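You operate a simulated robot arm through the tools that you are given. There is no shell and no other tool. Be economical: measure what you need, move in short steps, check, and stop when the job is done.

You are at the controls of a simulated robot arm. One attempt, no reset.

## Task
The caps are on the wrong posts: swap them and tighten both posts' knobs.
Fine: leave the black cap on the mat.

Only the result counts: the job must be done as asked and must still hold three seconds after the hand-in. Knocking over, shifting, dropping, spilling or breaking anything else fails it. Lids that push on must go on centred and level and be pressed home; caps that screw on are set level and turned clockwise until they are tight.

## Robot
A 7-joint arm with a two-finger gripper, on a carriage that runs on a rail from [0, -6.3] to [-0.3, 171.7] (x, y) and turns from -223 to 110 degrees about z. Base frame: it is fixed where the carriage stands at the start and does not move with it; the origin is on the floor, on the carriage's upright axis, x ahead of it, y to its left, z up; the surface under the hand at the start is at about z = 86. Readings come in cm, degrees, newtons and seconds.
With the tool pointing down near the work surface it reaches from about 36 to 78 cm from the robot's upright axis, wherever it stands. Its first joint turns from -166.0 to 166.0 degrees. Places, roughly: black bench mat [60, 20, 90]; green knob [40, 10, 90]; grey knob [70, 10, 90]; top of the green post [50, -10, 100]; top of the silver post [70, -10, 100]. Payload 2.45 kg.
The tool frame sits at the grasp point (the TCP): z along the fingers, y along the line on which they close. The tips reach 2.3 cm beyond it. Largest opening 7.2 cm; the body of the gripper starts 4 cm behind the TCP.
Orientation is that of the tool frame in the base frame, as a unit quaternion [x, y, z, w]. With the fingers straight down and closing along the base's y, the tool's x points along the base's -x, its y along +y and its z along -z.

## Interface
- The arm moves only by the tool send_rows. Its argument "commands" is a list of rows, each an object of numbers (a shift or turn left out is 0, a gripper value left out holds the last): "tx", "ty", "tz": the shift along the tool's x, y, z in units of 25 mm (1.0 is 25 mm); "ax", "ay", "az": the turn, a rotation vector about the tool's x, y, z in units of 5 degrees (1.0 is 5 degrees); "claw": the finger opening in cm, from 0 to 7.2. In form: [{"tx": .., "ty": .., "tz": .., "ax": .., "ay": .., "az": .., "claw": ..}, ...]. A call has 1 to 10 rows; each row shifts and turns the commanded pose from where the row before left it, along the tool's axes as they then stand. A call with a number of a shift or a turn outside -1 to 1 is refused whole. Rows are played at 5 a second. More than 5 cm and 8.6 degrees between two rows, or a gripper value outside its range, and nothing of the call is played. Where a pose cannot be reached the arm comes as near as it can. A force on the tool above 50 N (or 10 N above the force at the start of the call, whichever is more), or a blocked arm, ends the call early, and 0.2 s more pass. Each finger travels about 7.2 cm/s and halts on what it meets, pressing with about 43 N; the grip force reading is that of the motor and also rises with nothing between the fingers. The clock runs only during rows and for 0.2 s after the last one: add rows that do not move to give the fingers time. The reply holds the time, the measured pose of the TCP, the force on the tool along the base axes, the opening and the grip force, in the units named above and with some noise, with the torque about the TCP (base axes, N m) and any sound that the robot's microphone picked up.
- Cameras (640 x 400 px; columns grow to the right, rows downward): "scene" is now at [3.01, 17.07, 153.55]; the picture's right is [-0.22, -0.98, 0.00], its down [-0.61, 0.14, -0.78] and it looks along [0.76, -0.17, -0.62] (base axes); focal length 253 px, centre (320, 200). "wrist" rides on the gripper at [7.8, 1.7, -6.6] in the tool frame; the picture's right is [-0.22, 0.98, 0.00], its down [-0.56, -0.12, -0.82] and it looks along [-0.80, -0.18, 0.57] (tool axes); focal length 234 px, centre (320, 200). There is no depth. A picture from a camera that has moved, and an enlarged one, comes with that camera's place and axes in the base frame and with its lens. The place of the scene camera against the robot may be out by one fixed shift of up to 1.2 cm in any direction.
- capture(camera): a new picture of that camera. The clock stands still meanwhile.
- lift_body(by): slides the trunk up (or, below 0, down) by that many cm; the arm and the scene camera ride with it, the base frame stays. It gives what a move gives, with no picture.
- roll_base(legs): drives the robot by 1 to 6 legs, each [ahead, left, turn to the left] in cm, cm and degrees, along the robot's own axes; the way and the turn of a leg run together, so that a leg with both is an arc; at most 150 cm and 180 degrees a leg. The arm and the cameras ride along, it lands a little off, and it stops where it bumps. It keeps to its track: a leg is cut to what the track allows. It gives what a move gives.
- pan_tilt(pan, tilt): turns the head with the scene camera to pan (to the left, within 155 degrees either way) and tilt (down, from -29 to 69), counted from straight ahead of the robot. It gives what a move gives.
- inspect(camera, box): a new picture of the part [left, top, right, bottom] of that camera's present view, enlarged. The clock stands still meanwhile.
- job_done(): hands the job in; it is judged then, once.

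Work in short steps. Places have to be worked out from the pictures, the camera data and where the tool is seen: move nearer, look again, correct. Check each grasp and each placing, and mend what went wrong. You have 120 turns and 82 pictures in all, those below and enlarged ones among them. Open the gripper and draw the arm clear of the work before you hand the job in, unless the task says otherwise; then end with one line.

The tools are called after "Request:" as name(argument=value, ...) on one line, values as JSON. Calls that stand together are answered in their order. send_rows: Moves the arm, as the interface text tells. Its arguments: {"type":"object","properties":{"commands":{"type":"array"}},"required":["commands"]} The other tools are called the same way: lift_body (by) slides the trunk up or down; roll_base (legs) drives the base; pan_tilt (pan, tilt) turns the head that bears the scene camera; capture (camera) takes a picture; inspect (camera, box) takes an enlarged picture of a part of a camera's view; job_done () hands the job in.

At the start:

```text
clock: 0.0
eef_pos: [47.6, 1.6, 131.76]
ee_rot: [-0.001, 1.0, 0.0, 0.001]
ft_force: [-0.8, -0.5, 0.6]
ft_torque: [0.0, -0.03, -0.04]
gripper_width: 7.18
finger_force: 0.0
trunk travel left (down, up): [-52.5, 6.5]
robot x, y, heading: [0.55, 0.16, 0.1]
head pan, tilt: [-12.6, 38.6]
```

scene: 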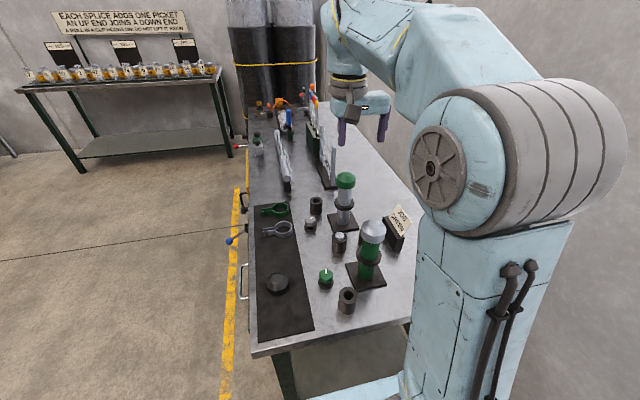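
wrist: 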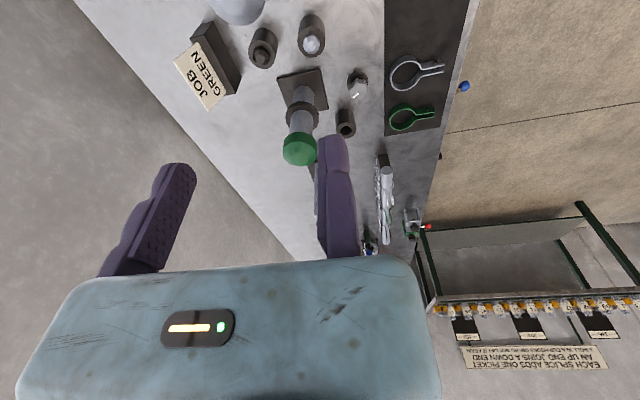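

I start with enlarged views of the posts, knobs and mat to understand the parts.

Request:
inspect(camera="scene", box=[240, 160, 420, 320])

Request:
inspect(camera="wrist", box=[160, 0, 480, 200])

Request:
inspect(camera="scene", box=[300, 160, 420, 240])

```text
2.50 times, centred on (330, 240) of scene
camera zoom: at [3.01, 17.07, 153.55], right [-0.22, -0.98, 0.0], down [-0.61, 0.14, -0.78], along [0.76, -0.17, -0.62], focal length 633 px, centre (295, 100)
```

zoom: 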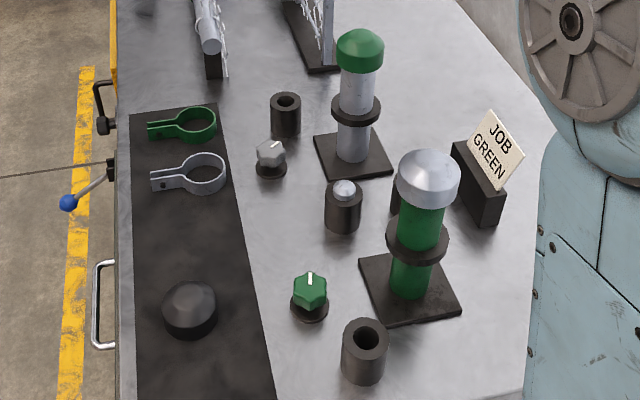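

```text
2.00 times, centred on (320, 100) of wrist
camera zoom: at [39.66, 3.43, 138.16], right [0.22, 0.98, 0.0], down [0.56, -0.12, 0.82], along [0.8, -0.18, -0.57], focal length 468 px, centre (320, 400)
```

zoom: 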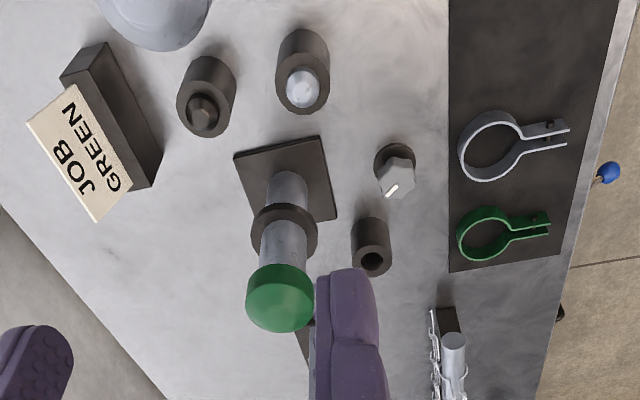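

```text
5.00 times, centred on (360, 200) of scene
camera zoom: at [3.01, 17.07, 153.55], right [-0.22, -0.98, 0.0], down [-0.61, 0.14, -0.78], along [0.76, -0.17, -0.62], focal length 1267 px, centre (120, 200)
```

zoom: 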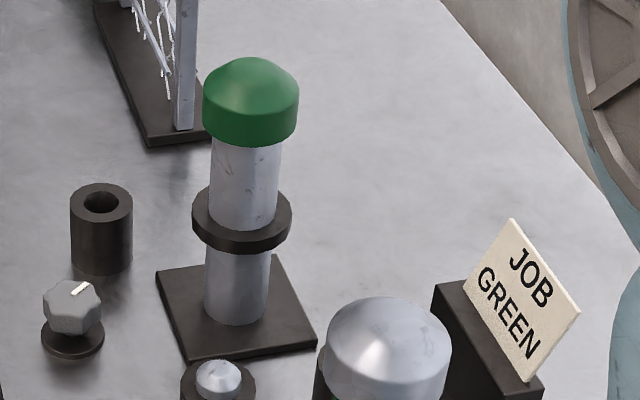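

Silver cap (green post) seems to be near (45.5,-7), top ~108; green cap (silver post) near (68,-6.7). I move above the silver cap for a closer wrist view.

Request:
send_rows(commands=[{"tx": 0.21, "ty": -0.86, "tz": 0.8, "claw": 7.2}, {"tx": 0.21, "ty": -0.86, "tz": 0.8}, {"tx": 0.21, "ty": -0.86, "tz": 0.8}, {"tx": 0.21, "ty": -0.86, "tz": 0.8}, {}])

Request:
capture(camera="wrist")

Request:
capture(camera="scene")

```text
clock: 1.2
eef_pos: [45.44, -7.33, 123.43]
ee_rot: [-0.001, 1.0, 0.0, 0.0]
ft_force: [-0.1, -0.1, -0.1]
ft_torque: [-0.03, 0.0, -0.02]
gripper_width: 7.2
finger_force: 0.0
trunk travel left (down, up): [-52.5, 6.5]
robot x, y, heading: [0.21, 0.04, -0.3]
head pan, tilt: [-12.6, 38.6]
```

```text
76 pictures are left
camera wrist: at [37.61, -5.39, 129.87], right [0.22, 0.98, 0.0], down [0.56, -0.13, 0.82], along [0.8, -0.18, -0.57], focal length 234 px, centre (320, 200)
```

wrist: 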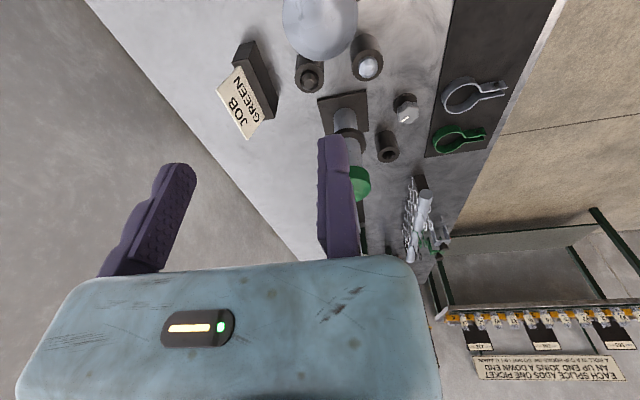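

```text
75 pictures are left
camera scene: at [3.01, 17.06, 153.55], right [-0.22, -0.98, 0.0], down [-0.61, 0.14, -0.78], along [0.76, -0.17, -0.62], focal length 253 px, centre (320, 200)
```

scene: 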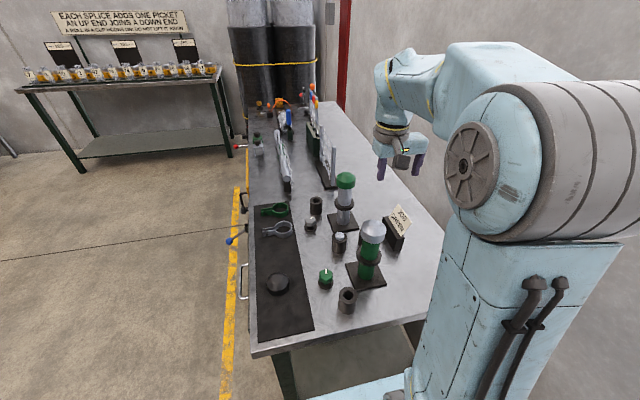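

The fingers look shifted toward -y relative to the reported TCP in both cameras, so I enlarge both views to measure this before trusting it.

Request:
inspect(camera="wrist", box=[80, 100, 400, 300])

Request:
inspect(camera="scene", box=[330, 110, 458, 190])

```text
2.00 times, centred on (240, 200) of wrist
camera zoom: at [37.61, -5.39, 129.87], right [0.22, 0.98, 0.0], down [0.56, -0.13, 0.82], along [0.8, -0.18, -0.57], focal length 468 px, centre (480, 200)
```

zoom: 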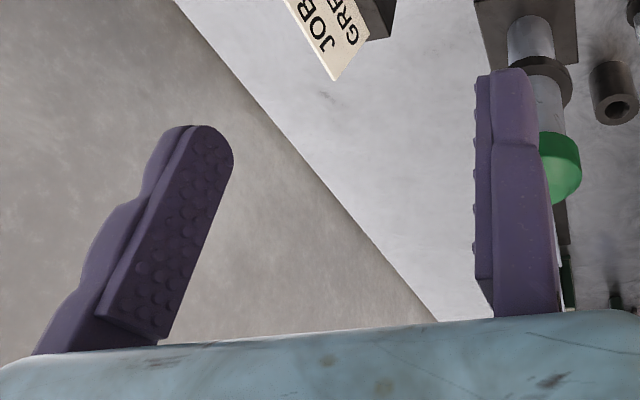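

```text
5.00 times, centred on (394, 150) of scene
camera zoom: at [3.01, 17.06, 153.55], right [-0.22, -0.98, 0.0], down [-0.61, 0.14, -0.78], along [0.76, -0.17, -0.62], focal length 1267 px, centre (-50, 450)
```

zoom: 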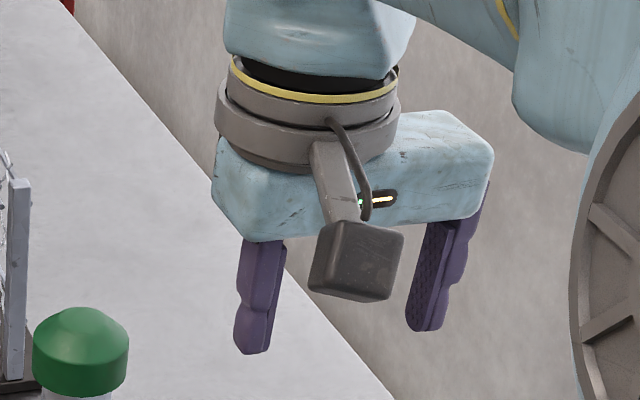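

Triangulation puts the pads at y≈-14.0 and -6.8 while the reported TCP y is -7.33: the gripper sits ~3 cm off toward tool -y. I close it to see where the pads really meet.

Request:
send_rows(commands=[{"claw": 1.0}, {}, {}, {}, {}])

Request:
inspect(camera="wrist", box=[80, 100, 400, 300])

```text
clock: 2.4
eef_pos: [45.43, -7.18, 123.48]
ee_rot: [0.0, 1.0, 0.0, 0.0]
ft_force: [0.5, 0.9, -0.4]
ft_torque: [0.0, 0.0, -0.03]
gripper_width: 1.02
finger_force: 0.1
trunk travel left (down, up): [-52.5, 6.5]
robot x, y, heading: [0.29, -0.16, 0.1]
head pan, tilt: [-12.6, 38.6]
```

```text
2.00 times, centred on (240, 200) of wrist
camera zoom: at [37.62, -5.36, 129.89], right [0.22, 0.98, 0.0], down [0.56, -0.13, 0.82], along [0.8, -0.18, -0.57], focal length 468 px, centre (480, 200)
```

zoom: 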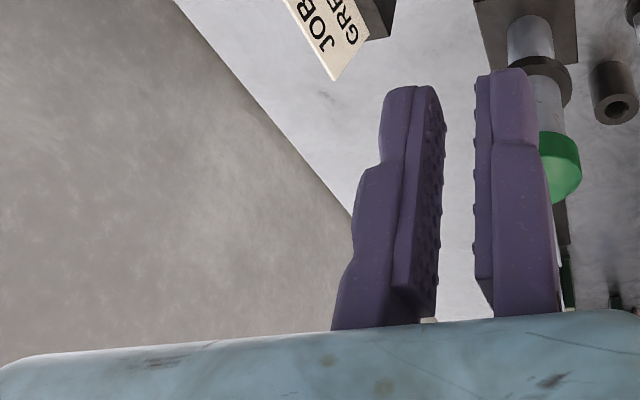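

The +y finger is fixed: only the -y finger moves, and the pads meet at the TCP (fixed pad at tool y≈0). So an object of width w will sit at tool y = -w/2. I back off for a clear wrist view of both caps to measure them.

Request:
send_rows(commands=[{"tx": 0.36, "ty": 0.893, "tz": -0.433, "claw": 7.2}, {"tx": 0.36, "ty": 0.893, "tz": -0.433}, {"tx": 0.36, "ty": 0.893, "tz": -0.433}, {"tx": 0.36, "ty": 0.893, "tz": -0.433}, {"tx": 0.36, "ty": 0.893, "tz": -0.433}, {"tx": 0.36, "ty": 0.893, "tz": -0.433}, {}])

Request:
inspect(camera="wrist", box=[180, 0, 500, 200])

```text
clock: 4.0
eef_pos: [39.94, 6.42, 130.11]
ee_rot: [0.0, 1.0, 0.0, 0.0]
ft_force: [-0.9, 0.2, 0.3]
ft_torque: [-0.02, 0.0, 0.01]
gripper_width: 7.19
finger_force: 0.1
trunk travel left (down, up): [-52.5, 6.5]
robot x, y, heading: [-0.07, 0.03, -0.2]
head pan, tilt: [-12.6, 38.6]
```

```text
2.00 times, centred on (340, 100) of wrist
camera zoom: at [32.11, 8.26, 136.58], right [0.22, 0.98, 0.0], down [0.56, -0.13, 0.82], along [0.8, -0.18, -0.57], focal length 468 px, centre (280, 400)
```

zoom: 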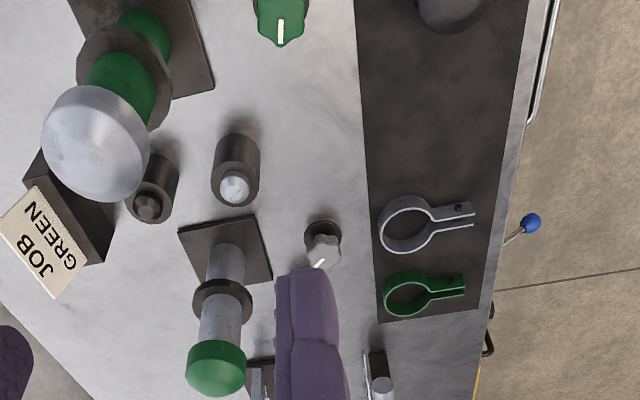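

I take tighter enlargements of both caps from here for accurate centres and widths.

Request:
inspect(camera="wrist", box=[180, 0, 308, 110])

Request:
inspect(camera="scene", box=[330, 205, 420, 300])

Request:
inspect(camera="wrist", box=[255, 100, 335, 200])

```text
3.64 times, centred on (244, 55) of wrist
camera zoom: at [32.11, 8.26, 136.58], right [0.22, 0.98, 0.0], down [0.56, -0.13, 0.82], along [0.8, -0.18, -0.57], focal length 852 px, centre (596, 727)
```

zoom: 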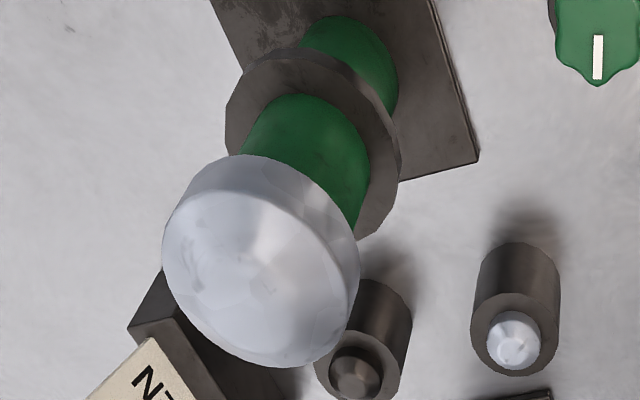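

```text
4.21 times, centred on (375, 252) of scene
camera zoom: at [2.99, 17.09, 153.55], right [-0.22, -0.98, 0.0], down [-0.61, 0.14, -0.78], along [0.76, -0.17, -0.62], focal length 1067 px, centre (88, -21)
```

zoom: 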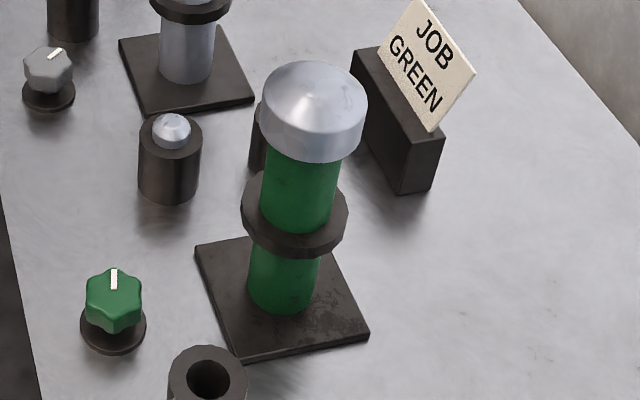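

```text
4.00 times, centred on (295, 150) of wrist
camera zoom: at [32.11, 8.26, 136.58], right [0.22, 0.98, 0.0], down [0.56, -0.13, 0.82], along [0.8, -0.18, -0.57], focal length 937 px, centre (420, 400)
```

zoom: 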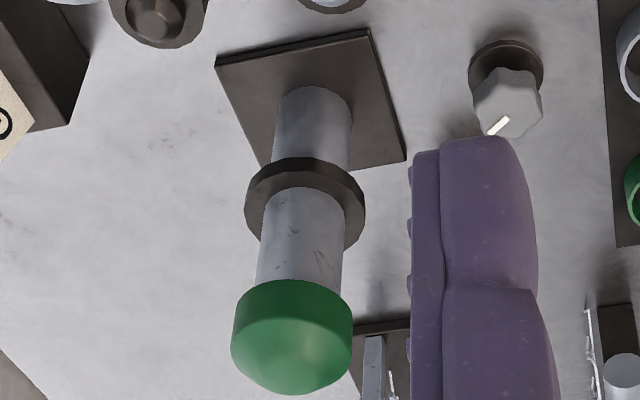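

Both caps look ~6.15 cm in diameter. To fix y of the silver cap I move the wrist camera straight in front of it (camera y≈-7).

Request:
send_rows(commands=[{"ty": -1}, {"ty": -1}, {"ty": -1}, {"ty": -1}, {"ty": -1}, {"ty": -1}, {}])

Request:
inspect(camera="wrist", box=[240, 0, 400, 100])

```text
clock: 5.6
eef_pos: [40.02, -8.66, 130.39]
ee_rot: [0.001, 1.0, 0.0, 0.0]
ft_force: [0.1, 0.0, 0.2]
ft_torque: [0.01, 0.0, 0.03]
gripper_width: 7.19
finger_force: 0.0
trunk travel left (down, up): [-52.5, 6.5]
robot x, y, heading: [-0.01, 0.34, -0.2]
head pan, tilt: [-12.6, 38.6]
```

```text
4.00 times, centred on (320, 50) of wrist
camera zoom: at [32.26, -6.75, 136.73], right [0.22, 0.98, 0.0], down [0.56, -0.12, 0.82], along [0.8, -0.18, -0.57], focal length 937 px, centre (320, 800)
```

zoom: 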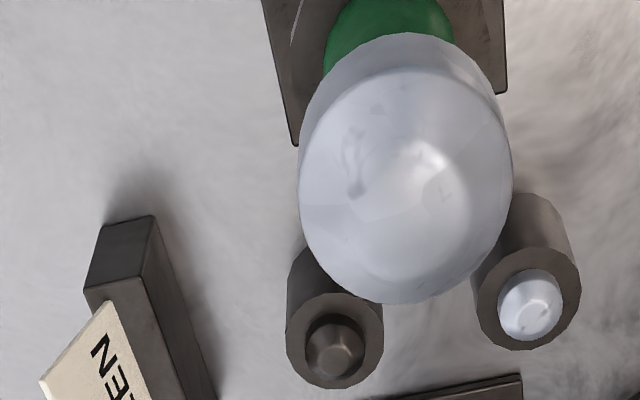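

Silver cap centre ≈ (44.6,-6.9), skirt z ≈104.4–107, D≈6.2. I move so that the open jaws straddle it from above (fixed pad at y≈-3.3), still clear of its top, and look.

Request:
send_rows(commands=[{"tx": -0.235, "ty": 0.27, "tz": 0.9}, {"tx": -0.235, "ty": 0.27, "tz": 0.9}, {"tx": -0.235, "ty": 0.27, "tz": 0.9}, {"tx": -0.235, "ty": 0.27, "tz": 0.9}, {"tx": -0.235, "ty": 0.27, "tz": 0.9}, {"tx": -0.235, "ty": 0.27, "tz": 0.9}, {"tx": -0.235, "ty": 0.27, "tz": 0.9}, {"tx": -0.235, "ty": 0.27, "tz": 0.9}, {}])

Request:
capture(camera="wrist")

Request:
inspect(camera="scene", box=[320, 180, 440, 260])

```text
clock: 7.6
eef_pos: [44.68, -3.34, 112.21]
ee_rot: [0.0, 1.0, 0.0, 0.0]
ft_force: [0.2, -0.2, -0.4]
ft_torque: [0.0, 0.07, -0.01]
gripper_width: 7.2
finger_force: 0.1
trunk travel left (down, up): [-52.5, 6.5]
robot x, y, heading: [-0.06, -0.46, -0.0]
head pan, tilt: [-12.6, 38.6]
```

```text
66 pictures are left
camera wrist: at [36.91, -1.42, 118.63], right [0.22, 0.98, 0.0], down [0.56, -0.13, 0.82], along [0.8, -0.18, -0.57], focal length 234 px, centre (320, 200)
```

wrist: 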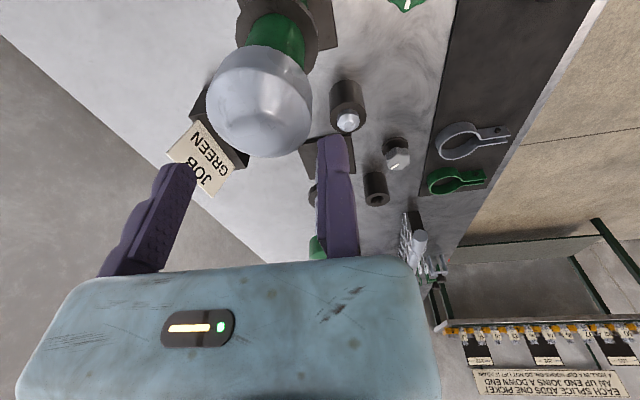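

```text
5.00 times, centred on (380, 220) of scene
camera zoom: at [3.03, 17.08, 153.55], right [-0.22, -0.98, 0.0], down [-0.61, 0.14, -0.78], along [0.76, -0.17, -0.62], focal length 1267 px, centre (20, 100)
```

zoom: 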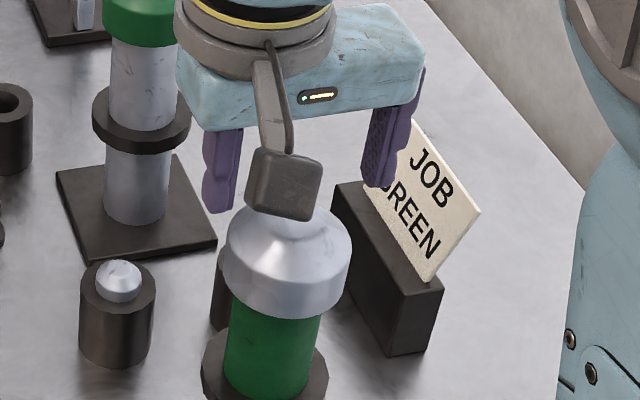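

The cap measures at (44.95,-6.95), centred between the jaws with ~0.45 cm each side. I descend to z≈106.

Request:
send_rows(commands=[{"tx": -0.1, "tz": 0.4}, {"tz": 0.5}, {"tz": 0.5}, {"tz": 0.5}, {"tz": 0.5}, {}])

Request:
capture(camera="wrist")

Request:
inspect(camera="scene", box=[320, 180, 440, 260])

```text
clock: 9.0
eef_pos: [44.99, -3.25, 106.13]
ee_rot: [0.0, 1.0, 0.0, 0.0]
ft_force: [0.1, -0.3, -0.9]
ft_torque: [0.01, 0.0, 0.01]
gripper_width: 7.19
finger_force: 0.0
trunk travel left (down, up): [-52.5, 6.5]
robot x, y, heading: [0.01, 0.45, 0.1]
head pan, tilt: [-12.6, 38.6]
```

```text
64 pictures are left
camera wrist: at [37.18, -1.34, 112.56], right [0.22, 0.98, 0.0], down [0.56, -0.13, 0.82], along [0.8, -0.18, -0.57], focal length 234 px, centre (320, 200)
```

wrist: 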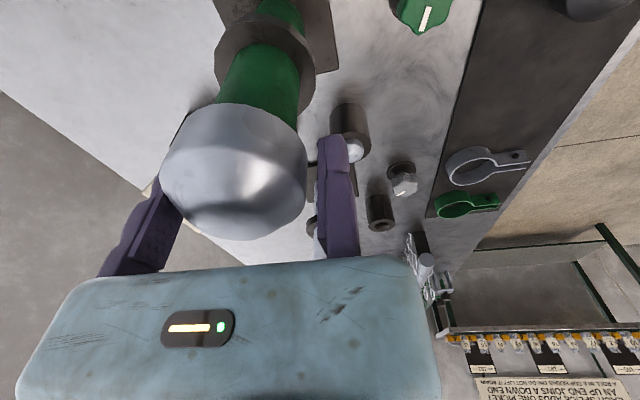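

```text
5.00 times, centred on (380, 220) of scene
camera zoom: at [3.02, 17.07, 153.55], right [-0.22, -0.98, 0.0], down [-0.61, 0.14, -0.78], along [0.76, -0.17, -0.62], focal length 1267 px, centre (20, 100)
```

zoom: 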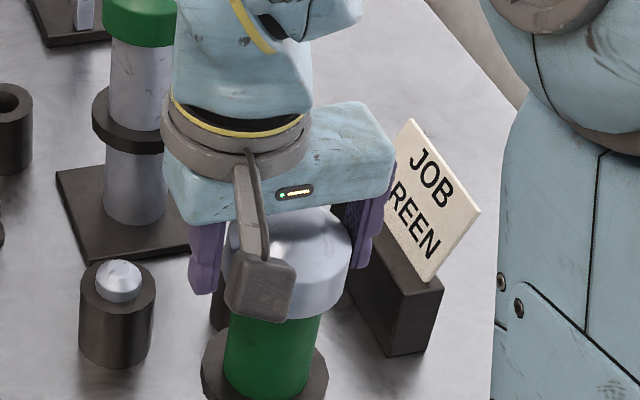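

The jaws straddle the cap with no contact. I bring the fixed pad gently toward the cap in -y, watching force.

Request:
send_rows(commands=[{"ty": -0.04}, {"ty": -0.04}, {"ty": -0.04}, {}])

```text
clock: 10.0
eef_pos: [44.85, -3.55, 106.23]
ee_rot: [0.001, 1.0, 0.0, 0.0]
ft_force: [-1.0, -0.1, 0.7]
ft_torque: [-0.01, -0.01, 0.06]
gripper_width: 7.22
finger_force: 0.1
trunk travel left (down, up): [-52.5, 6.5]
robot x, y, heading: [0.11, 0.34, 0.0]
head pan, tilt: [-12.6, 38.6]
```

Request:
send_rows(commands=[{"ty": -0.04}, {"ty": -0.02}, {}])

Request:
inspect(camera="wrist", box=[140, 60, 400, 280])

```text
clock: 10.8
eef_pos: [44.99, -3.7, 106.23]
ee_rot: [0.0, 1.0, 0.0, 0.0]
ft_force: [0.3, 0.2, 0.4]
ft_torque: [-0.02, 0.03, 0.03]
gripper_width: 7.21
finger_force: 0.1
trunk travel left (down, up): [-52.5, 6.5]
robot x, y, heading: [-0.19, 0.18, 0.1]
head pan, tilt: [-12.6, 38.6]
```

```text
1.82 times, centred on (270, 170) of wrist
camera zoom: at [37.14, -1.82, 112.65], right [0.22, 0.98, 0.0], down [0.56, -0.13, 0.82], along [0.8, -0.18, -0.57], focal length 426 px, centre (411, 254)
```

zoom: 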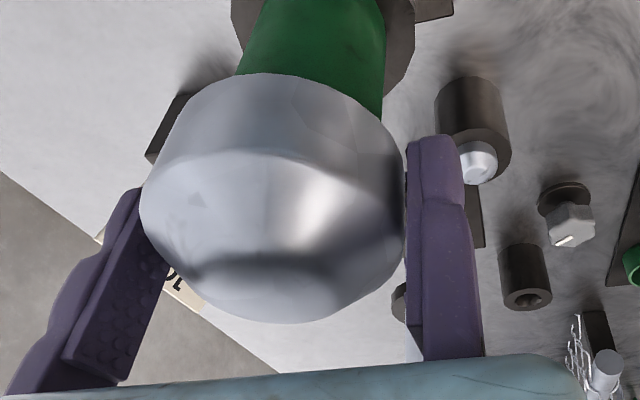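

Nearly touching visually; two more small steps to feel contact.

Request:
send_rows(commands=[{"ty": -0.03}, {"ty": -0.03}, {}])

```text
clock: 11.6
eef_pos: [45.04, -3.88, 106.34]
ee_rot: [0.0, 1.0, 0.0, -0.001]
ft_force: [0.1, -0.3, 0.1]
ft_torque: [-0.02, -0.03, -0.03]
gripper_width: 7.17
finger_force: 0.1
trunk travel left (down, up): [-52.5, 6.5]
robot x, y, heading: [0.24, 0.3, 0.0]
head pan, tilt: [-12.6, 38.6]
```

Request:
send_rows(commands=[{"ty": -0.03}, {"claw": 6.4}, {}, {}])

```text
clock: 12.6
eef_pos: [44.85, -3.98, 106.19]
ee_rot: [0.0, 1.0, 0.0, 0.0]
ft_force: [-0.7, -0.7, 0.3]
ft_torque: [0.01, 0.03, 0.0]
gripper_width: 6.41
finger_force: 0.0
trunk travel left (down, up): [-52.5, 6.5]
robot x, y, heading: [0.32, -0.01, 0.0]
head pan, tilt: [-12.6, 38.6]
```

No contact yet at 6.41; I close in small increments.

Request:
send_rows(commands=[{"claw": 6.3}, {}, {"claw": 6.2}, {}])

Request:
inspect(camera="wrist", box=[140, 60, 400, 280])

```text
clock: 13.6
eef_pos: [44.9, -4.01, 106.14]
ee_rot: [0.0, 1.0, 0.0, 0.0]
ft_force: [0.9, -0.1, 0.2]
ft_torque: [0.01, 0.0, -0.01]
gripper_width: 6.32
finger_force: 43.4
trunk travel left (down, up): [-52.5, 6.5]
robot x, y, heading: [0.02, -0.02, -0.0]
head pan, tilt: [-12.6, 38.6]
```

```text
1.82 times, centred on (270, 170) of wrist
camera zoom: at [37.11, -2.0, 112.6], right [0.22, 0.98, 0.0], down [0.56, -0.13, 0.82], along [0.8, -0.18, -0.57], focal length 426 px, centre (411, 254)
```

zoom: 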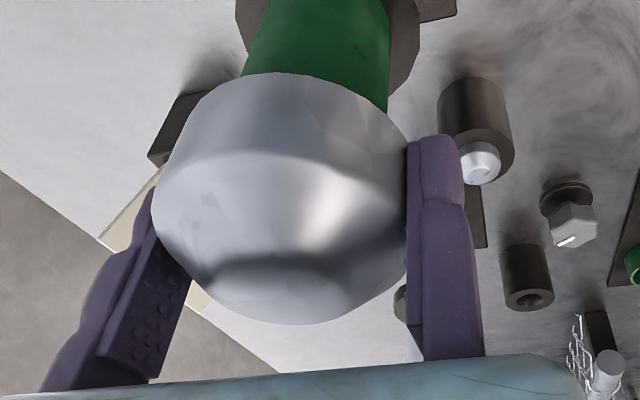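

Gripped at 6.32 cm. I test lifting a little and watch the force for a screw or press fit.

Request:
send_rows(commands=[{"claw": 5.8}, {"tz": -0.06}, {"tz": -0.06}, {"tz": -0.08}, {}])

```text
clock: 14.8
eef_pos: [44.92, -3.93, 106.68]
ee_rot: [0.0, 1.0, 0.001, 0.0]
ft_force: [0.4, -0.7, -0.6]
ft_torque: [0.01, -0.01, -0.01]
gripper_width: 6.31
finger_force: 43.0
trunk travel left (down, up): [-52.5, 6.5]
robot x, y, heading: [0.66, 0.08, 0.4]
head pan, tilt: [-12.6, 38.6]
```

Request:
send_rows(commands=[{"tz": -0.3}, {"tz": -0.3}, {"tz": -0.4}, {}])

Request:
inspect(camera="scene", box=[320, 160, 460, 260])

Request:
inspect(camera="wrist", box=[140, 0, 400, 200])

```text
clock: 15.8
eef_pos: [44.89, -4.03, 109.05]
ee_rot: [0.0, 1.0, -0.001, 0.0]
ft_force: [-0.1, 1.0, -1.2]
ft_torque: [0.0, 0.02, 0.02]
gripper_width: 6.3
finger_force: 43.0
trunk travel left (down, up): [-52.5, 6.5]
robot x, y, heading: [0.08, 0.31, 0.1]
head pan, tilt: [-12.6, 38.6]
```

```text
4.00 times, centred on (390, 210) of scene
camera zoom: at [3.0, 17.07, 153.55], right [-0.22, -0.98, 0.0], down [-0.61, 0.14, -0.78], along [0.76, -0.17, -0.62], focal length 1014 px, centre (40, 160)
```

zoom: 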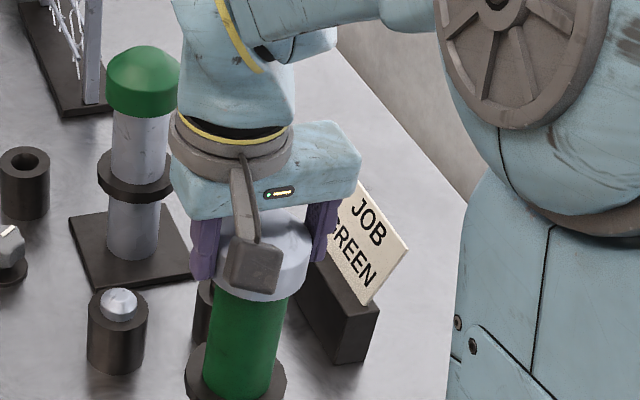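

```text
2.00 times, centred on (270, 100) of wrist
camera zoom: at [37.2, -2.1, 115.59], right [0.22, 0.98, 0.0], down [0.56, -0.12, 0.82], along [0.8, -0.18, -0.57], focal length 468 px, centre (420, 400)
```

zoom: 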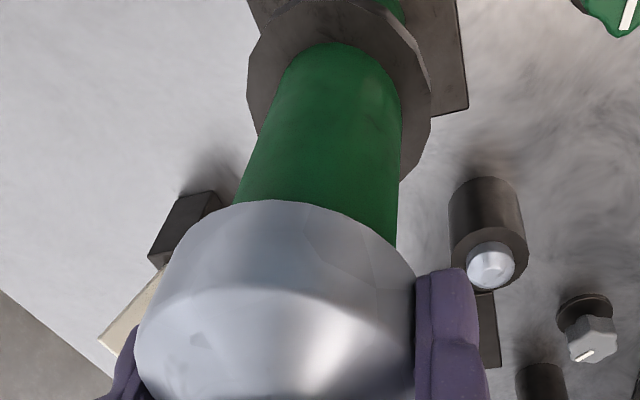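

It came up freely. I lift further clear of the post and check the post's top.

Request:
send_rows(commands=[{"tz": -0.5}, {"tz": -0.5}, {"tz": -0.5}, {"tz": -0.5}, {"tz": -0.5}, {}])

Request:
inspect(camera="scene", box=[300, 150, 440, 300])

Request:
capture(camera="wrist")

```text
clock: 17.2
eef_pos: [45.04, -3.92, 115.46]
ee_rot: [0.0, 1.0, 0.0, 0.001]
ft_force: [0.3, 0.5, -1.1]
ft_torque: [0.01, -0.03, 0.0]
gripper_width: 6.3
finger_force: 43.3
trunk travel left (down, up): [-52.5, 6.5]
robot x, y, heading: [-0.07, -0.01, -0.1]
head pan, tilt: [-12.6, 38.6]
```

```text
2.67 times, centred on (370, 225) of scene
camera zoom: at [3.0, 17.07, 153.55], right [-0.22, -0.98, 0.0], down [-0.61, 0.14, -0.78], along [0.76, -0.17, -0.62], focal length 676 px, centre (187, 133)
```

zoom: 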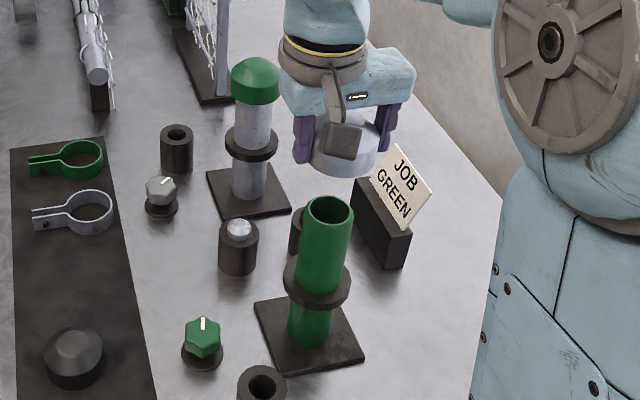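

```text
57 pictures are left
camera wrist: at [37.16, -2.06, 121.87], right [0.22, 0.98, 0.0], down [0.56, -0.12, 0.82], along [0.8, -0.18, -0.57], focal length 234 px, centre (320, 200)
```

wrist: 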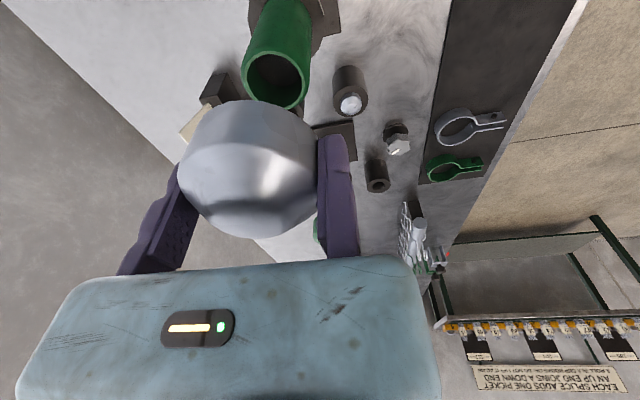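

The post is an open tube; cap slides on. Seated reference: TCP (44.93,-3.97,106.2). I carry the silver cap to a free spot on the mat near (58.3,18.4).

Request:
send_rows(commands=[{"tx": -0.532, "ty": 1}, {"tx": -0.532, "ty": 1}, {"tx": -0.532, "ty": 1}, {"tx": -0.532, "ty": 1}, {"tx": -0.532, "ty": 1}, {"tx": -0.532, "ty": 1}, {"tx": -0.532, "ty": 1}, {"tx": -0.532, "ty": 1}, {"tx": -0.532, "ty": 1}, {"tx": -0.532, "ty": 1}])

Request:
send_rows(commands=[{"ty": 0.2, "tz": 1}, {"tz": 1}, {"tz": 1}, {"tz": 1}, {"tz": 1}, {"tz": 1}, {"tz": 1}, {"tz": 1}, {"tz": 1}, {}])

Request:
capture(camera="scene")

Request:
capture(camera="wrist")

```text
clock: 19.4
eef_pos: [57.96, 21.33, 115.41]
ee_rot: [0.0, 1.0, -0.001, 0.0]
ft_force: [0.2, -0.6, -1.1]
ft_torque: [-0.01, 0.0, -0.02]
gripper_width: 6.31
finger_force: 43.4
trunk travel left (down, up): [-52.5, 6.5]
robot x, y, heading: [0.21, 0.21, -0.1]
head pan, tilt: [-12.6, 38.6]
```

```text
clock: 21.6
eef_pos: [58.18, 21.89, 92.86]
ee_rot: [0.0, 1.0, 0.001, 0.0]
ft_force: [0.2, 0.2, 0.5]
ft_torque: [0.02, 0.04, -0.02]
gripper_width: 6.31
finger_force: 42.6
trunk travel left (down, up): [-52.5, 6.5]
robot x, y, heading: [-0.1, -0.07, -0.0]
head pan, tilt: [-12.6, 38.6]
```

```text
56 pictures are left
camera scene: at [3.04, 17.08, 153.55], right [-0.22, -0.98, 0.0], down [-0.61, 0.14, -0.78], along [0.76, -0.17, -0.62], focal length 253 px, centre (320, 200)
```

scene: 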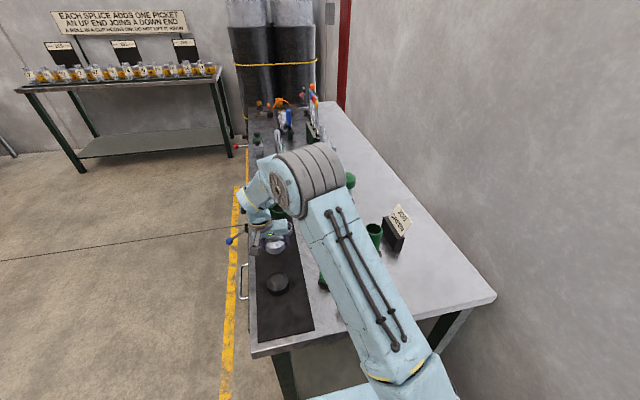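

```text
55 pictures are left
camera wrist: at [50.48, 23.8, 99.34], right [0.22, 0.98, 0.0], down [0.56, -0.13, 0.82], along [0.8, -0.18, -0.57], focal length 234 px, centre (320, 200)
```

wrist: 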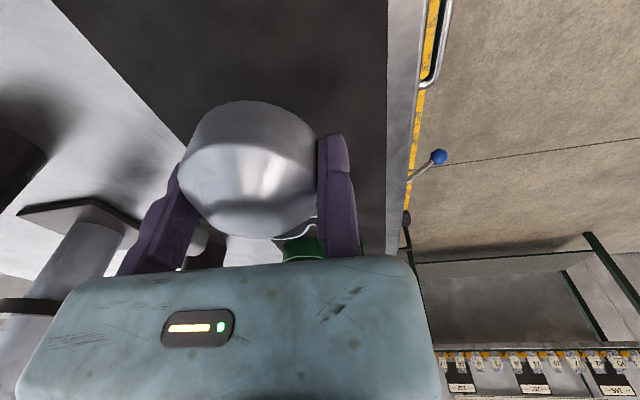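

Spot is clear. I lower to near the mat, then in fine steps until contact.

Request:
send_rows(commands=[{"tz": 0.5}, {"tz": 0.5}, {"tz": 0.2}, {"tz": 0.1}, {}])

Request:
send_rows(commands=[{"tz": 0.06}, {"tz": 0.06}, {"tz": 0.06}, {}])

```text
clock: 22.8
eef_pos: [58.23, 21.62, 89.72]
ee_rot: [0.0, 1.0, 0.001, 0.001]
ft_force: [-0.2, -0.3, -1.2]
ft_torque: [0.03, -0.04, -0.01]
gripper_width: 6.31
finger_force: 42.9
trunk travel left (down, up): [-52.5, 6.5]
robot x, y, heading: [0.02, -0.1, 0.1]
head pan, tilt: [-12.6, 38.6]
```

```text
clock: 23.8
eef_pos: [58.33, 21.62, 89.27]
ee_rot: [0.0, 1.0, 0.0, -0.001]
ft_force: [-0.1, -0.6, -0.7]
ft_torque: [0.04, 0.02, 0.01]
gripper_width: 6.31
finger_force: 42.7
trunk travel left (down, up): [-52.5, 6.5]
robot x, y, heading: [0.12, 0.13, 0.0]
head pan, tilt: [-12.6, 38.6]
```

Request:
send_rows(commands=[{"tz": 0.06}, {"tz": 0.06}, {"tz": 0.04}, {}])

Request:
inspect(camera="wrist", box=[140, 80, 400, 280])

```text
clock: 24.8
eef_pos: [58.32, 21.61, 88.86]
ee_rot: [0.0, 1.0, 0.0, 0.0]
ft_force: [-0.3, -0.4, -0.2]
ft_torque: [0.02, -0.01, 0.01]
gripper_width: 6.3
finger_force: 43.1
trunk travel left (down, up): [-52.5, 6.5]
robot x, y, heading: [0.35, 0.03, 0.0]
head pan, tilt: [-12.6, 38.6]
```

```text
2.00 times, centred on (270, 180) of wrist
camera zoom: at [50.56, 23.41, 95.31], right [0.22, 0.98, 0.0], down [0.56, -0.12, 0.82], along [0.8, -0.18, -0.57], focal length 468 px, centre (420, 240)
```

zoom: 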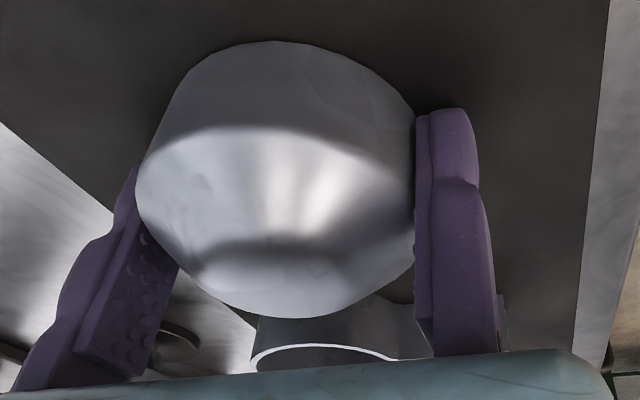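

Not yet at contact; I continue in 1 mm steps.

Request:
send_rows(commands=[{"tz": 0.04}, {"tz": 0.04}, {"tz": 0.04}, {}])

Request:
send_rows(commands=[{"tz": 0.04}, {"tz": 0.04}, {"tz": 0.04}, {}])

```text
clock: 25.8
eef_pos: [58.42, 21.51, 88.73]
ee_rot: [0.0, 1.0, 0.001, 0.002]
ft_force: [-0.4, -1.5, 19.4]
ft_torque: [-0.87, 0.54, -0.04]
gripper_width: 6.3
finger_force: 43.1
trunk travel left (down, up): [-52.5, 6.5]
robot x, y, heading: [0.33, -0.0, 0.1]
head pan, tilt: [-12.6, 38.6]
```

```text
clock: 26.7
eef_pos: [58.45, 21.47, 88.8]
ee_rot: [0.001, 1.0, 0.002, 0.005]
ft_force: [-7.7, -3.4, 19.4]
ft_torque: [-1.25, 0.43, -0.6]
gripper_width: 6.32
finger_force: 43.0
trunk travel left (down, up): [-52.5, 6.5]
robot x, y, heading: [-0.0, 0.02, 0.0]
head pan, tilt: [-12.6, 38.6]
stopped in row 4: the force on the tool passed its limit at 51 N (the readings are from after the stop); the commanded pose is now the measured one
```

Contact at z≈88.75. I relieve slightly and open (only the moving finger retreats), then shift the fixed pad off and rise.

Request:
send_rows(commands=[{"tz": -0.03}, {"claw": 7.0}, {}, {}])

Request:
send_rows(commands=[{"ty": 0.06}, {"ty": 0.06}, {"ty": 0.04}, {}])

Request:
inspect(camera="wrist", box=[140, 80, 400, 280])

```text
clock: 27.7
eef_pos: [58.53, 21.59, 88.82]
ee_rot: [0.0, 1.0, 0.001, 0.004]
ft_force: [-7.4, 5.0, 13.9]
ft_torque: [-0.83, 0.28, -0.47]
gripper_width: 6.41
finger_force: 0.2
trunk travel left (down, up): [-52.5, 6.5]
robot x, y, heading: [0.12, 0.58, 0.1]
head pan, tilt: [-12.6, 38.6]
```

```text
clock: 28.7
eef_pos: [58.55, 21.91, 88.82]
ee_rot: [0.0, 1.0, 0.001, 0.005]
ft_force: [-2.0, 2.7, 17.5]
ft_torque: [-1.12, 0.18, -0.21]
gripper_width: 6.66
finger_force: 0.1
trunk travel left (down, up): [-52.5, 6.5]
robot x, y, heading: [0.4, -0.05, -0.0]
head pan, tilt: [-12.6, 38.6]
```

```text
2.00 times, centred on (270, 180) of wrist
camera zoom: at [50.57, 23.78, 95.11], right [0.22, 0.98, 0.0], down [0.55, -0.13, 0.82], along [0.81, -0.18, -0.57], focal length 468 px, centre (420, 240)
```

zoom: 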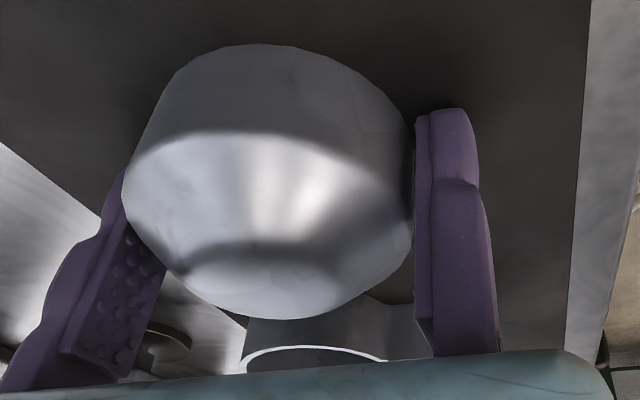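

The moving tip was rubbing the mat. I rise slightly, which should free it, and correct the small 0.6° tilt.

Request:
send_rows(commands=[{"tz": -0.08}, {"tz": -0.08, "ay": 0.1}, {"claw": 7.2}, {}, {}])

Request:
inspect(camera="wrist", box=[140, 80, 400, 280])

```text
clock: 29.9
eef_pos: [58.48, 21.98, 89.08]
ee_rot: [0.001, 1.0, 0.001, 0.001]
ft_force: [-1.1, 0.2, -0.9]
ft_torque: [0.0, 0.0, -0.01]
gripper_width: 7.2
finger_force: 0.0
trunk travel left (down, up): [-52.5, 6.5]
robot x, y, heading: [0.04, 0.2, -0.1]
head pan, tilt: [-12.6, 38.6]
```

```text
2.00 times, centred on (270, 180) of wrist
camera zoom: at [50.65, 23.82, 95.57], right [0.22, 0.98, 0.0], down [0.56, -0.13, 0.82], along [0.8, -0.18, -0.57], focal length 468 px, centre (420, 240)
```

zoom: 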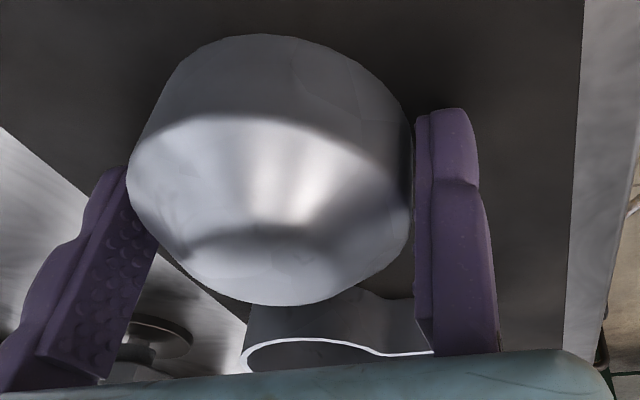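

Request:
send_rows(commands=[{"ty": 0.08}, {"tz": -0.4}, {"tz": -0.6}, {"tz": -1}, {"tz": -1}, {"tz": -1}, {"tz": -1}, {"tz": -1}, {"tz": -1}, {}])

Request:
capture(camera="wrist")

```text
clock: 32.1
eef_pos: [58.34, 22.17, 106.69]
ee_rot: [0.0, 1.0, 0.001, 0.0]
ft_force: [0.3, 0.0, 0.2]
ft_torque: [0.01, 0.04, -0.01]
gripper_width: 7.21
finger_force: 0.1
trunk travel left (down, up): [-52.5, 6.5]
robot x, y, heading: [0.04, 0.09, -0.2]
head pan, tilt: [-12.6, 38.6]
```

```text
51 pictures are left
camera wrist: at [50.57, 24.1, 113.13], right [0.22, 0.98, 0.0], down [0.56, -0.13, 0.82], along [0.8, -0.18, -0.57], focal length 234 px, centre (320, 200)
```

wrist: 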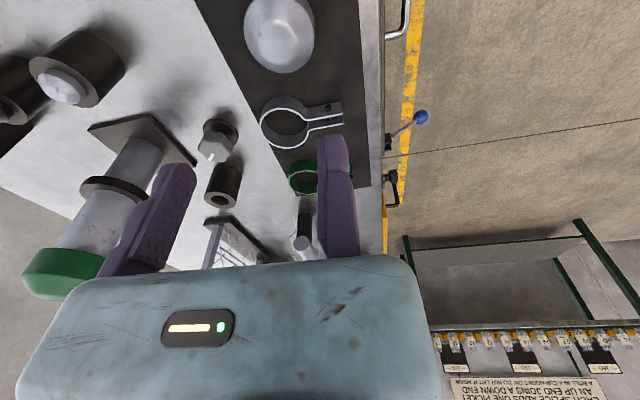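

Silver cap parked. Scene data corrected by the seen ~1 cm x-shift puts the silver post at about (68.4,-6.85); I move above its green cap.

Request:
send_rows(commands=[{"tz": -1}, {"tz": -1}, {"tz": -0.7}, {"ty": -1, "tx": -0.4}, {"ty": -1, "tx": -0.4}, {"ty": -1, "tx": -0.4}, {"ty": -1, "tx": -0.4}, {"ty": -1, "tx": -0.4}, {"ty": -1, "tx": -0.4}, {"ty": -1, "tx": -0.4}])

Request:
send_rows(commands=[{"ty": -1, "tx": -0.4}, {"ty": -1, "tx": -0.4}, {"ty": -1, "tx": -0.4}, {"ty": -0.1}, {}])

Request:
capture(camera="wrist")

Request:
inspect(camera="scene", box=[290, 130, 418, 210])

```text
clock: 34.3
eef_pos: [65.43, 4.68, 113.33]
ee_rot: [0.0, 1.0, 0.001, -0.001]
ft_force: [-0.7, -0.9, 0.6]
ft_torque: [0.02, -0.01, 0.0]
gripper_width: 7.19
finger_force: 0.0
trunk travel left (down, up): [-52.5, 6.5]
robot x, y, heading: [-0.2, -0.32, -0.3]
head pan, tilt: [-12.6, 38.6]
```

```text
clock: 35.5
eef_pos: [68.51, -2.76, 113.25]
ee_rot: [-0.001, 1.0, 0.001, 0.0]
ft_force: [-0.3, 0.0, 0.3]
ft_torque: [-0.01, 0.0, -0.05]
gripper_width: 7.18
finger_force: 0.0
trunk travel left (down, up): [-52.5, 6.5]
robot x, y, heading: [-0.45, -0.08, -0.1]
head pan, tilt: [-12.6, 38.6]
```

```text
50 pictures are left
camera wrist: at [60.74, -0.93, 119.75], right [0.22, 0.98, 0.0], down [0.56, -0.13, 0.82], along [0.8, -0.18, -0.57], focal length 234 px, centre (320, 200)
```

wrist: 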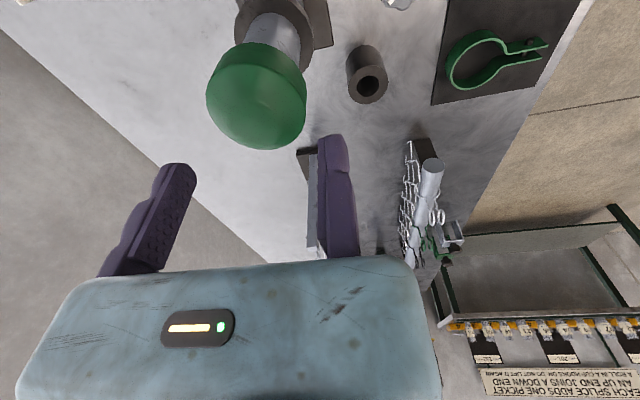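

```text
5.00 times, centred on (354, 170) of scene
camera zoom: at [3.0, 17.08, 153.55], right [-0.22, -0.98, 0.0], down [-0.61, 0.14, -0.78], along [0.76, -0.17, -0.62], focal length 1267 px, centre (150, 350)
```

zoom: 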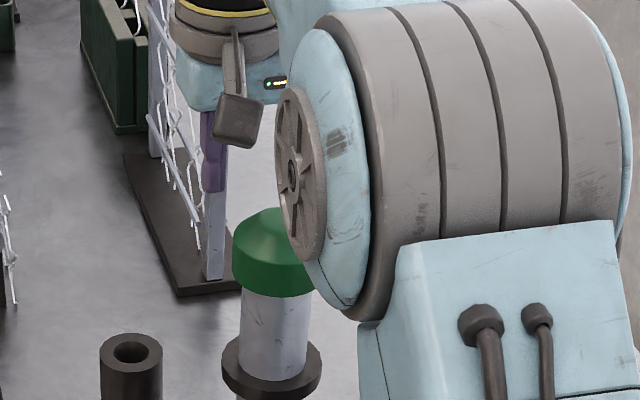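

Green cap ≈ (68.9,-7.05). I align the jaws and descend around it.

Request:
send_rows(commands=[{"tx": -0.14, "ty": -0.3}, {"tz": 0.5}, {"tz": 0.5}, {"tz": 0.5}, {"tz": 0.5}, {}])

Request:
inspect(camera="wrist", box=[140, 40, 400, 240])

```text
clock: 36.9
eef_pos: [68.69, -3.76, 108.24]
ee_rot: [0.0, 1.0, 0.001, 0.0]
ft_force: [0.1, 0.4, -0.4]
ft_torque: [0.01, -0.01, -0.01]
gripper_width: 7.21
finger_force: 0.0
trunk travel left (down, up): [-52.5, 6.5]
robot x, y, heading: [-0.02, 0.21, 0.1]
head pan, tilt: [-12.6, 38.6]
```

```text
2.00 times, centred on (270, 140) of wrist
camera zoom: at [60.93, -1.84, 114.68], right [0.22, 0.98, 0.0], down [0.56, -0.13, 0.82], along [0.8, -0.18, -0.57], focal length 468 px, centre (420, 320)
```

zoom: 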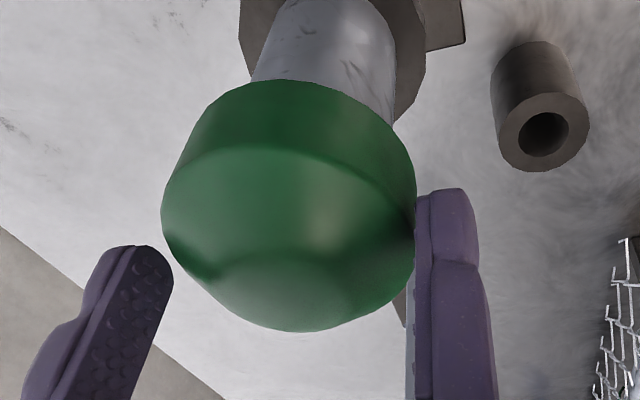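

Request:
send_rows(commands=[{"ty": 0.06}, {"tz": 0.3}, {"tz": 0.3}, {"tz": 0.22}, {}])

Request:
inspect(camera="wrist", box=[140, 60, 400, 280])

```text
clock: 38.1
eef_pos: [68.81, -3.65, 106.2]
ee_rot: [-0.001, 1.0, 0.002, 0.0]
ft_force: [0.4, -0.8, -0.2]
ft_torque: [-0.04, 0.03, 0.03]
gripper_width: 7.21
finger_force: 0.1
trunk travel left (down, up): [-52.5, 6.5]
robot x, y, heading: [-0.27, 0.13, -0.2]
head pan, tilt: [-12.6, 38.6]
```

```text
1.82 times, centred on (270, 170) of wrist
camera zoom: at [61.09, -1.74, 112.66], right [0.22, 0.98, 0.0], down [0.56, -0.13, 0.82], along [0.8, -0.18, -0.57], focal length 426 px, centre (411, 254)
```

zoom: 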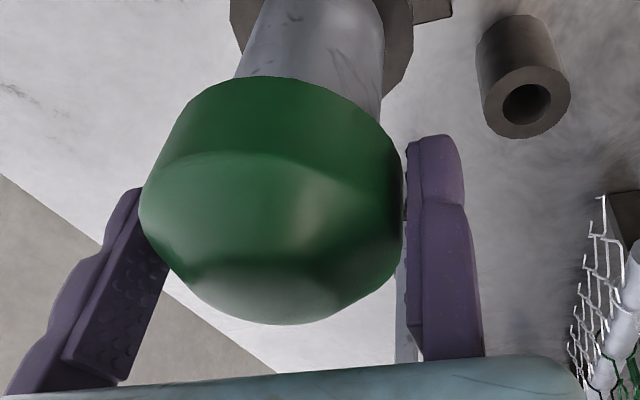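

View matches the silver grasp almost exactly. I nudge -y 2 mm, then close in small increments.

Request:
send_rows(commands=[{"ty": -0.04}, {"ty": -0.04, "claw": 6.6}, {"claw": 6.4}, {}, {}])

Request:
inspect(camera="wrist", box=[140, 60, 400, 280])

```text
clock: 39.3
eef_pos: [68.89, -3.87, 106.16]
ee_rot: [0.0, 1.0, 0.001, 0.0]
ft_force: [0.5, 0.5, 0.3]
ft_torque: [-0.02, -0.02, 0.0]
gripper_width: 6.42
finger_force: 0.0
trunk travel left (down, up): [-52.5, 6.5]
robot x, y, heading: [-0.14, -0.07, 0.0]
head pan, tilt: [-12.6, 38.6]
```

```text
1.82 times, centred on (270, 170) of wrist
camera zoom: at [61.08, -2.01, 112.65], right [0.22, 0.98, 0.0], down [0.56, -0.13, 0.82], along [0.8, -0.18, -0.57], focal length 426 px, centre (411, 254)
```

zoom: 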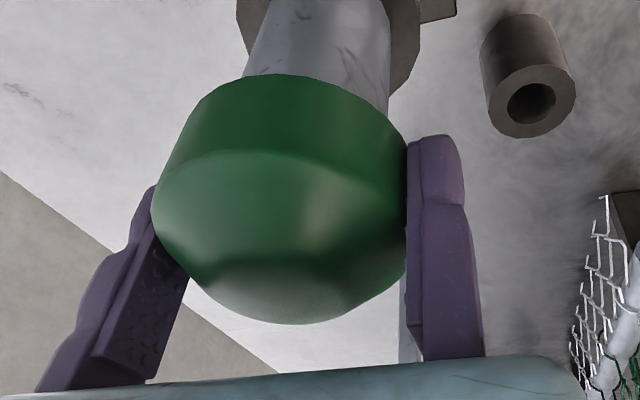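

Request:
send_rows(commands=[{"claw": 6.3}, {}, {"claw": 6.0}, {}, {}])

Request:
send_rows(commands=[{"tz": -0.06}, {"tz": -0.1}, {"tz": -0.2}, {}])

Request:
send_rows(commands=[{"tz": -0.5}, {"tz": -0.6}, {"tz": -0.6}, {"tz": -0.6}, {"tz": -0.6}, {}])

Request:
capture(camera="wrist")

```text
clock: 40.5
eef_pos: [68.83, -3.98, 106.02]
ee_rot: [0.0, 1.0, 0.0, 0.0]
ft_force: [-0.5, -0.4, 0.3]
ft_torque: [0.01, -0.02, -0.01]
gripper_width: 6.33
finger_force: 43.2
trunk travel left (down, up): [-52.5, 6.5]
robot x, y, heading: [0.21, 0.14, -0.0]
head pan, tilt: [-12.6, 38.6]
```

```text
clock: 41.5
eef_pos: [68.93, -3.91, 107.01]
ee_rot: [-0.001, 1.0, 0.001, -0.001]
ft_force: [1.1, 0.0, -1.5]
ft_torque: [0.04, -0.01, -0.01]
gripper_width: 6.3
finger_force: 43.5
trunk travel left (down, up): [-52.5, 6.5]
robot x, y, heading: [0.06, 0.14, 0.2]
head pan, tilt: [-12.6, 38.6]
```

```text
clock: 42.9
eef_pos: [69.0, -3.82, 114.33]
ee_rot: [0.0, 1.0, 0.0, -0.001]
ft_force: [0.6, -0.6, -0.6]
ft_torque: [0.0, 0.0, 0.02]
gripper_width: 6.28
finger_force: 43.0
trunk travel left (down, up): [-52.5, 6.5]
robot x, y, heading: [-0.16, -0.06, -0.0]
head pan, tilt: [-12.6, 38.6]
```

```text
45 pictures are left
camera wrist: at [61.17, -1.97, 120.84], right [0.22, 0.98, 0.0], down [0.56, -0.13, 0.82], along [0.8, -0.18, -0.57], focal length 234 px, centre (320, 200)
```

wrist: 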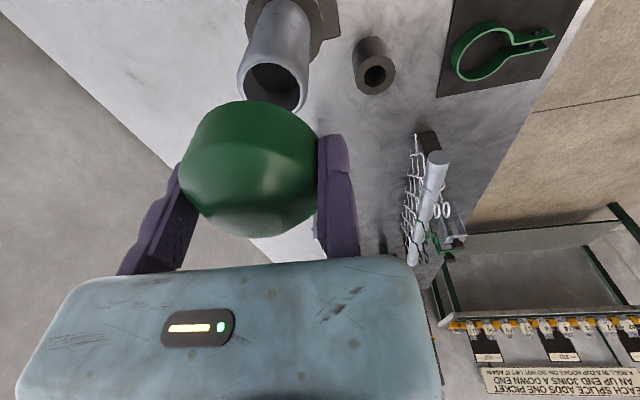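

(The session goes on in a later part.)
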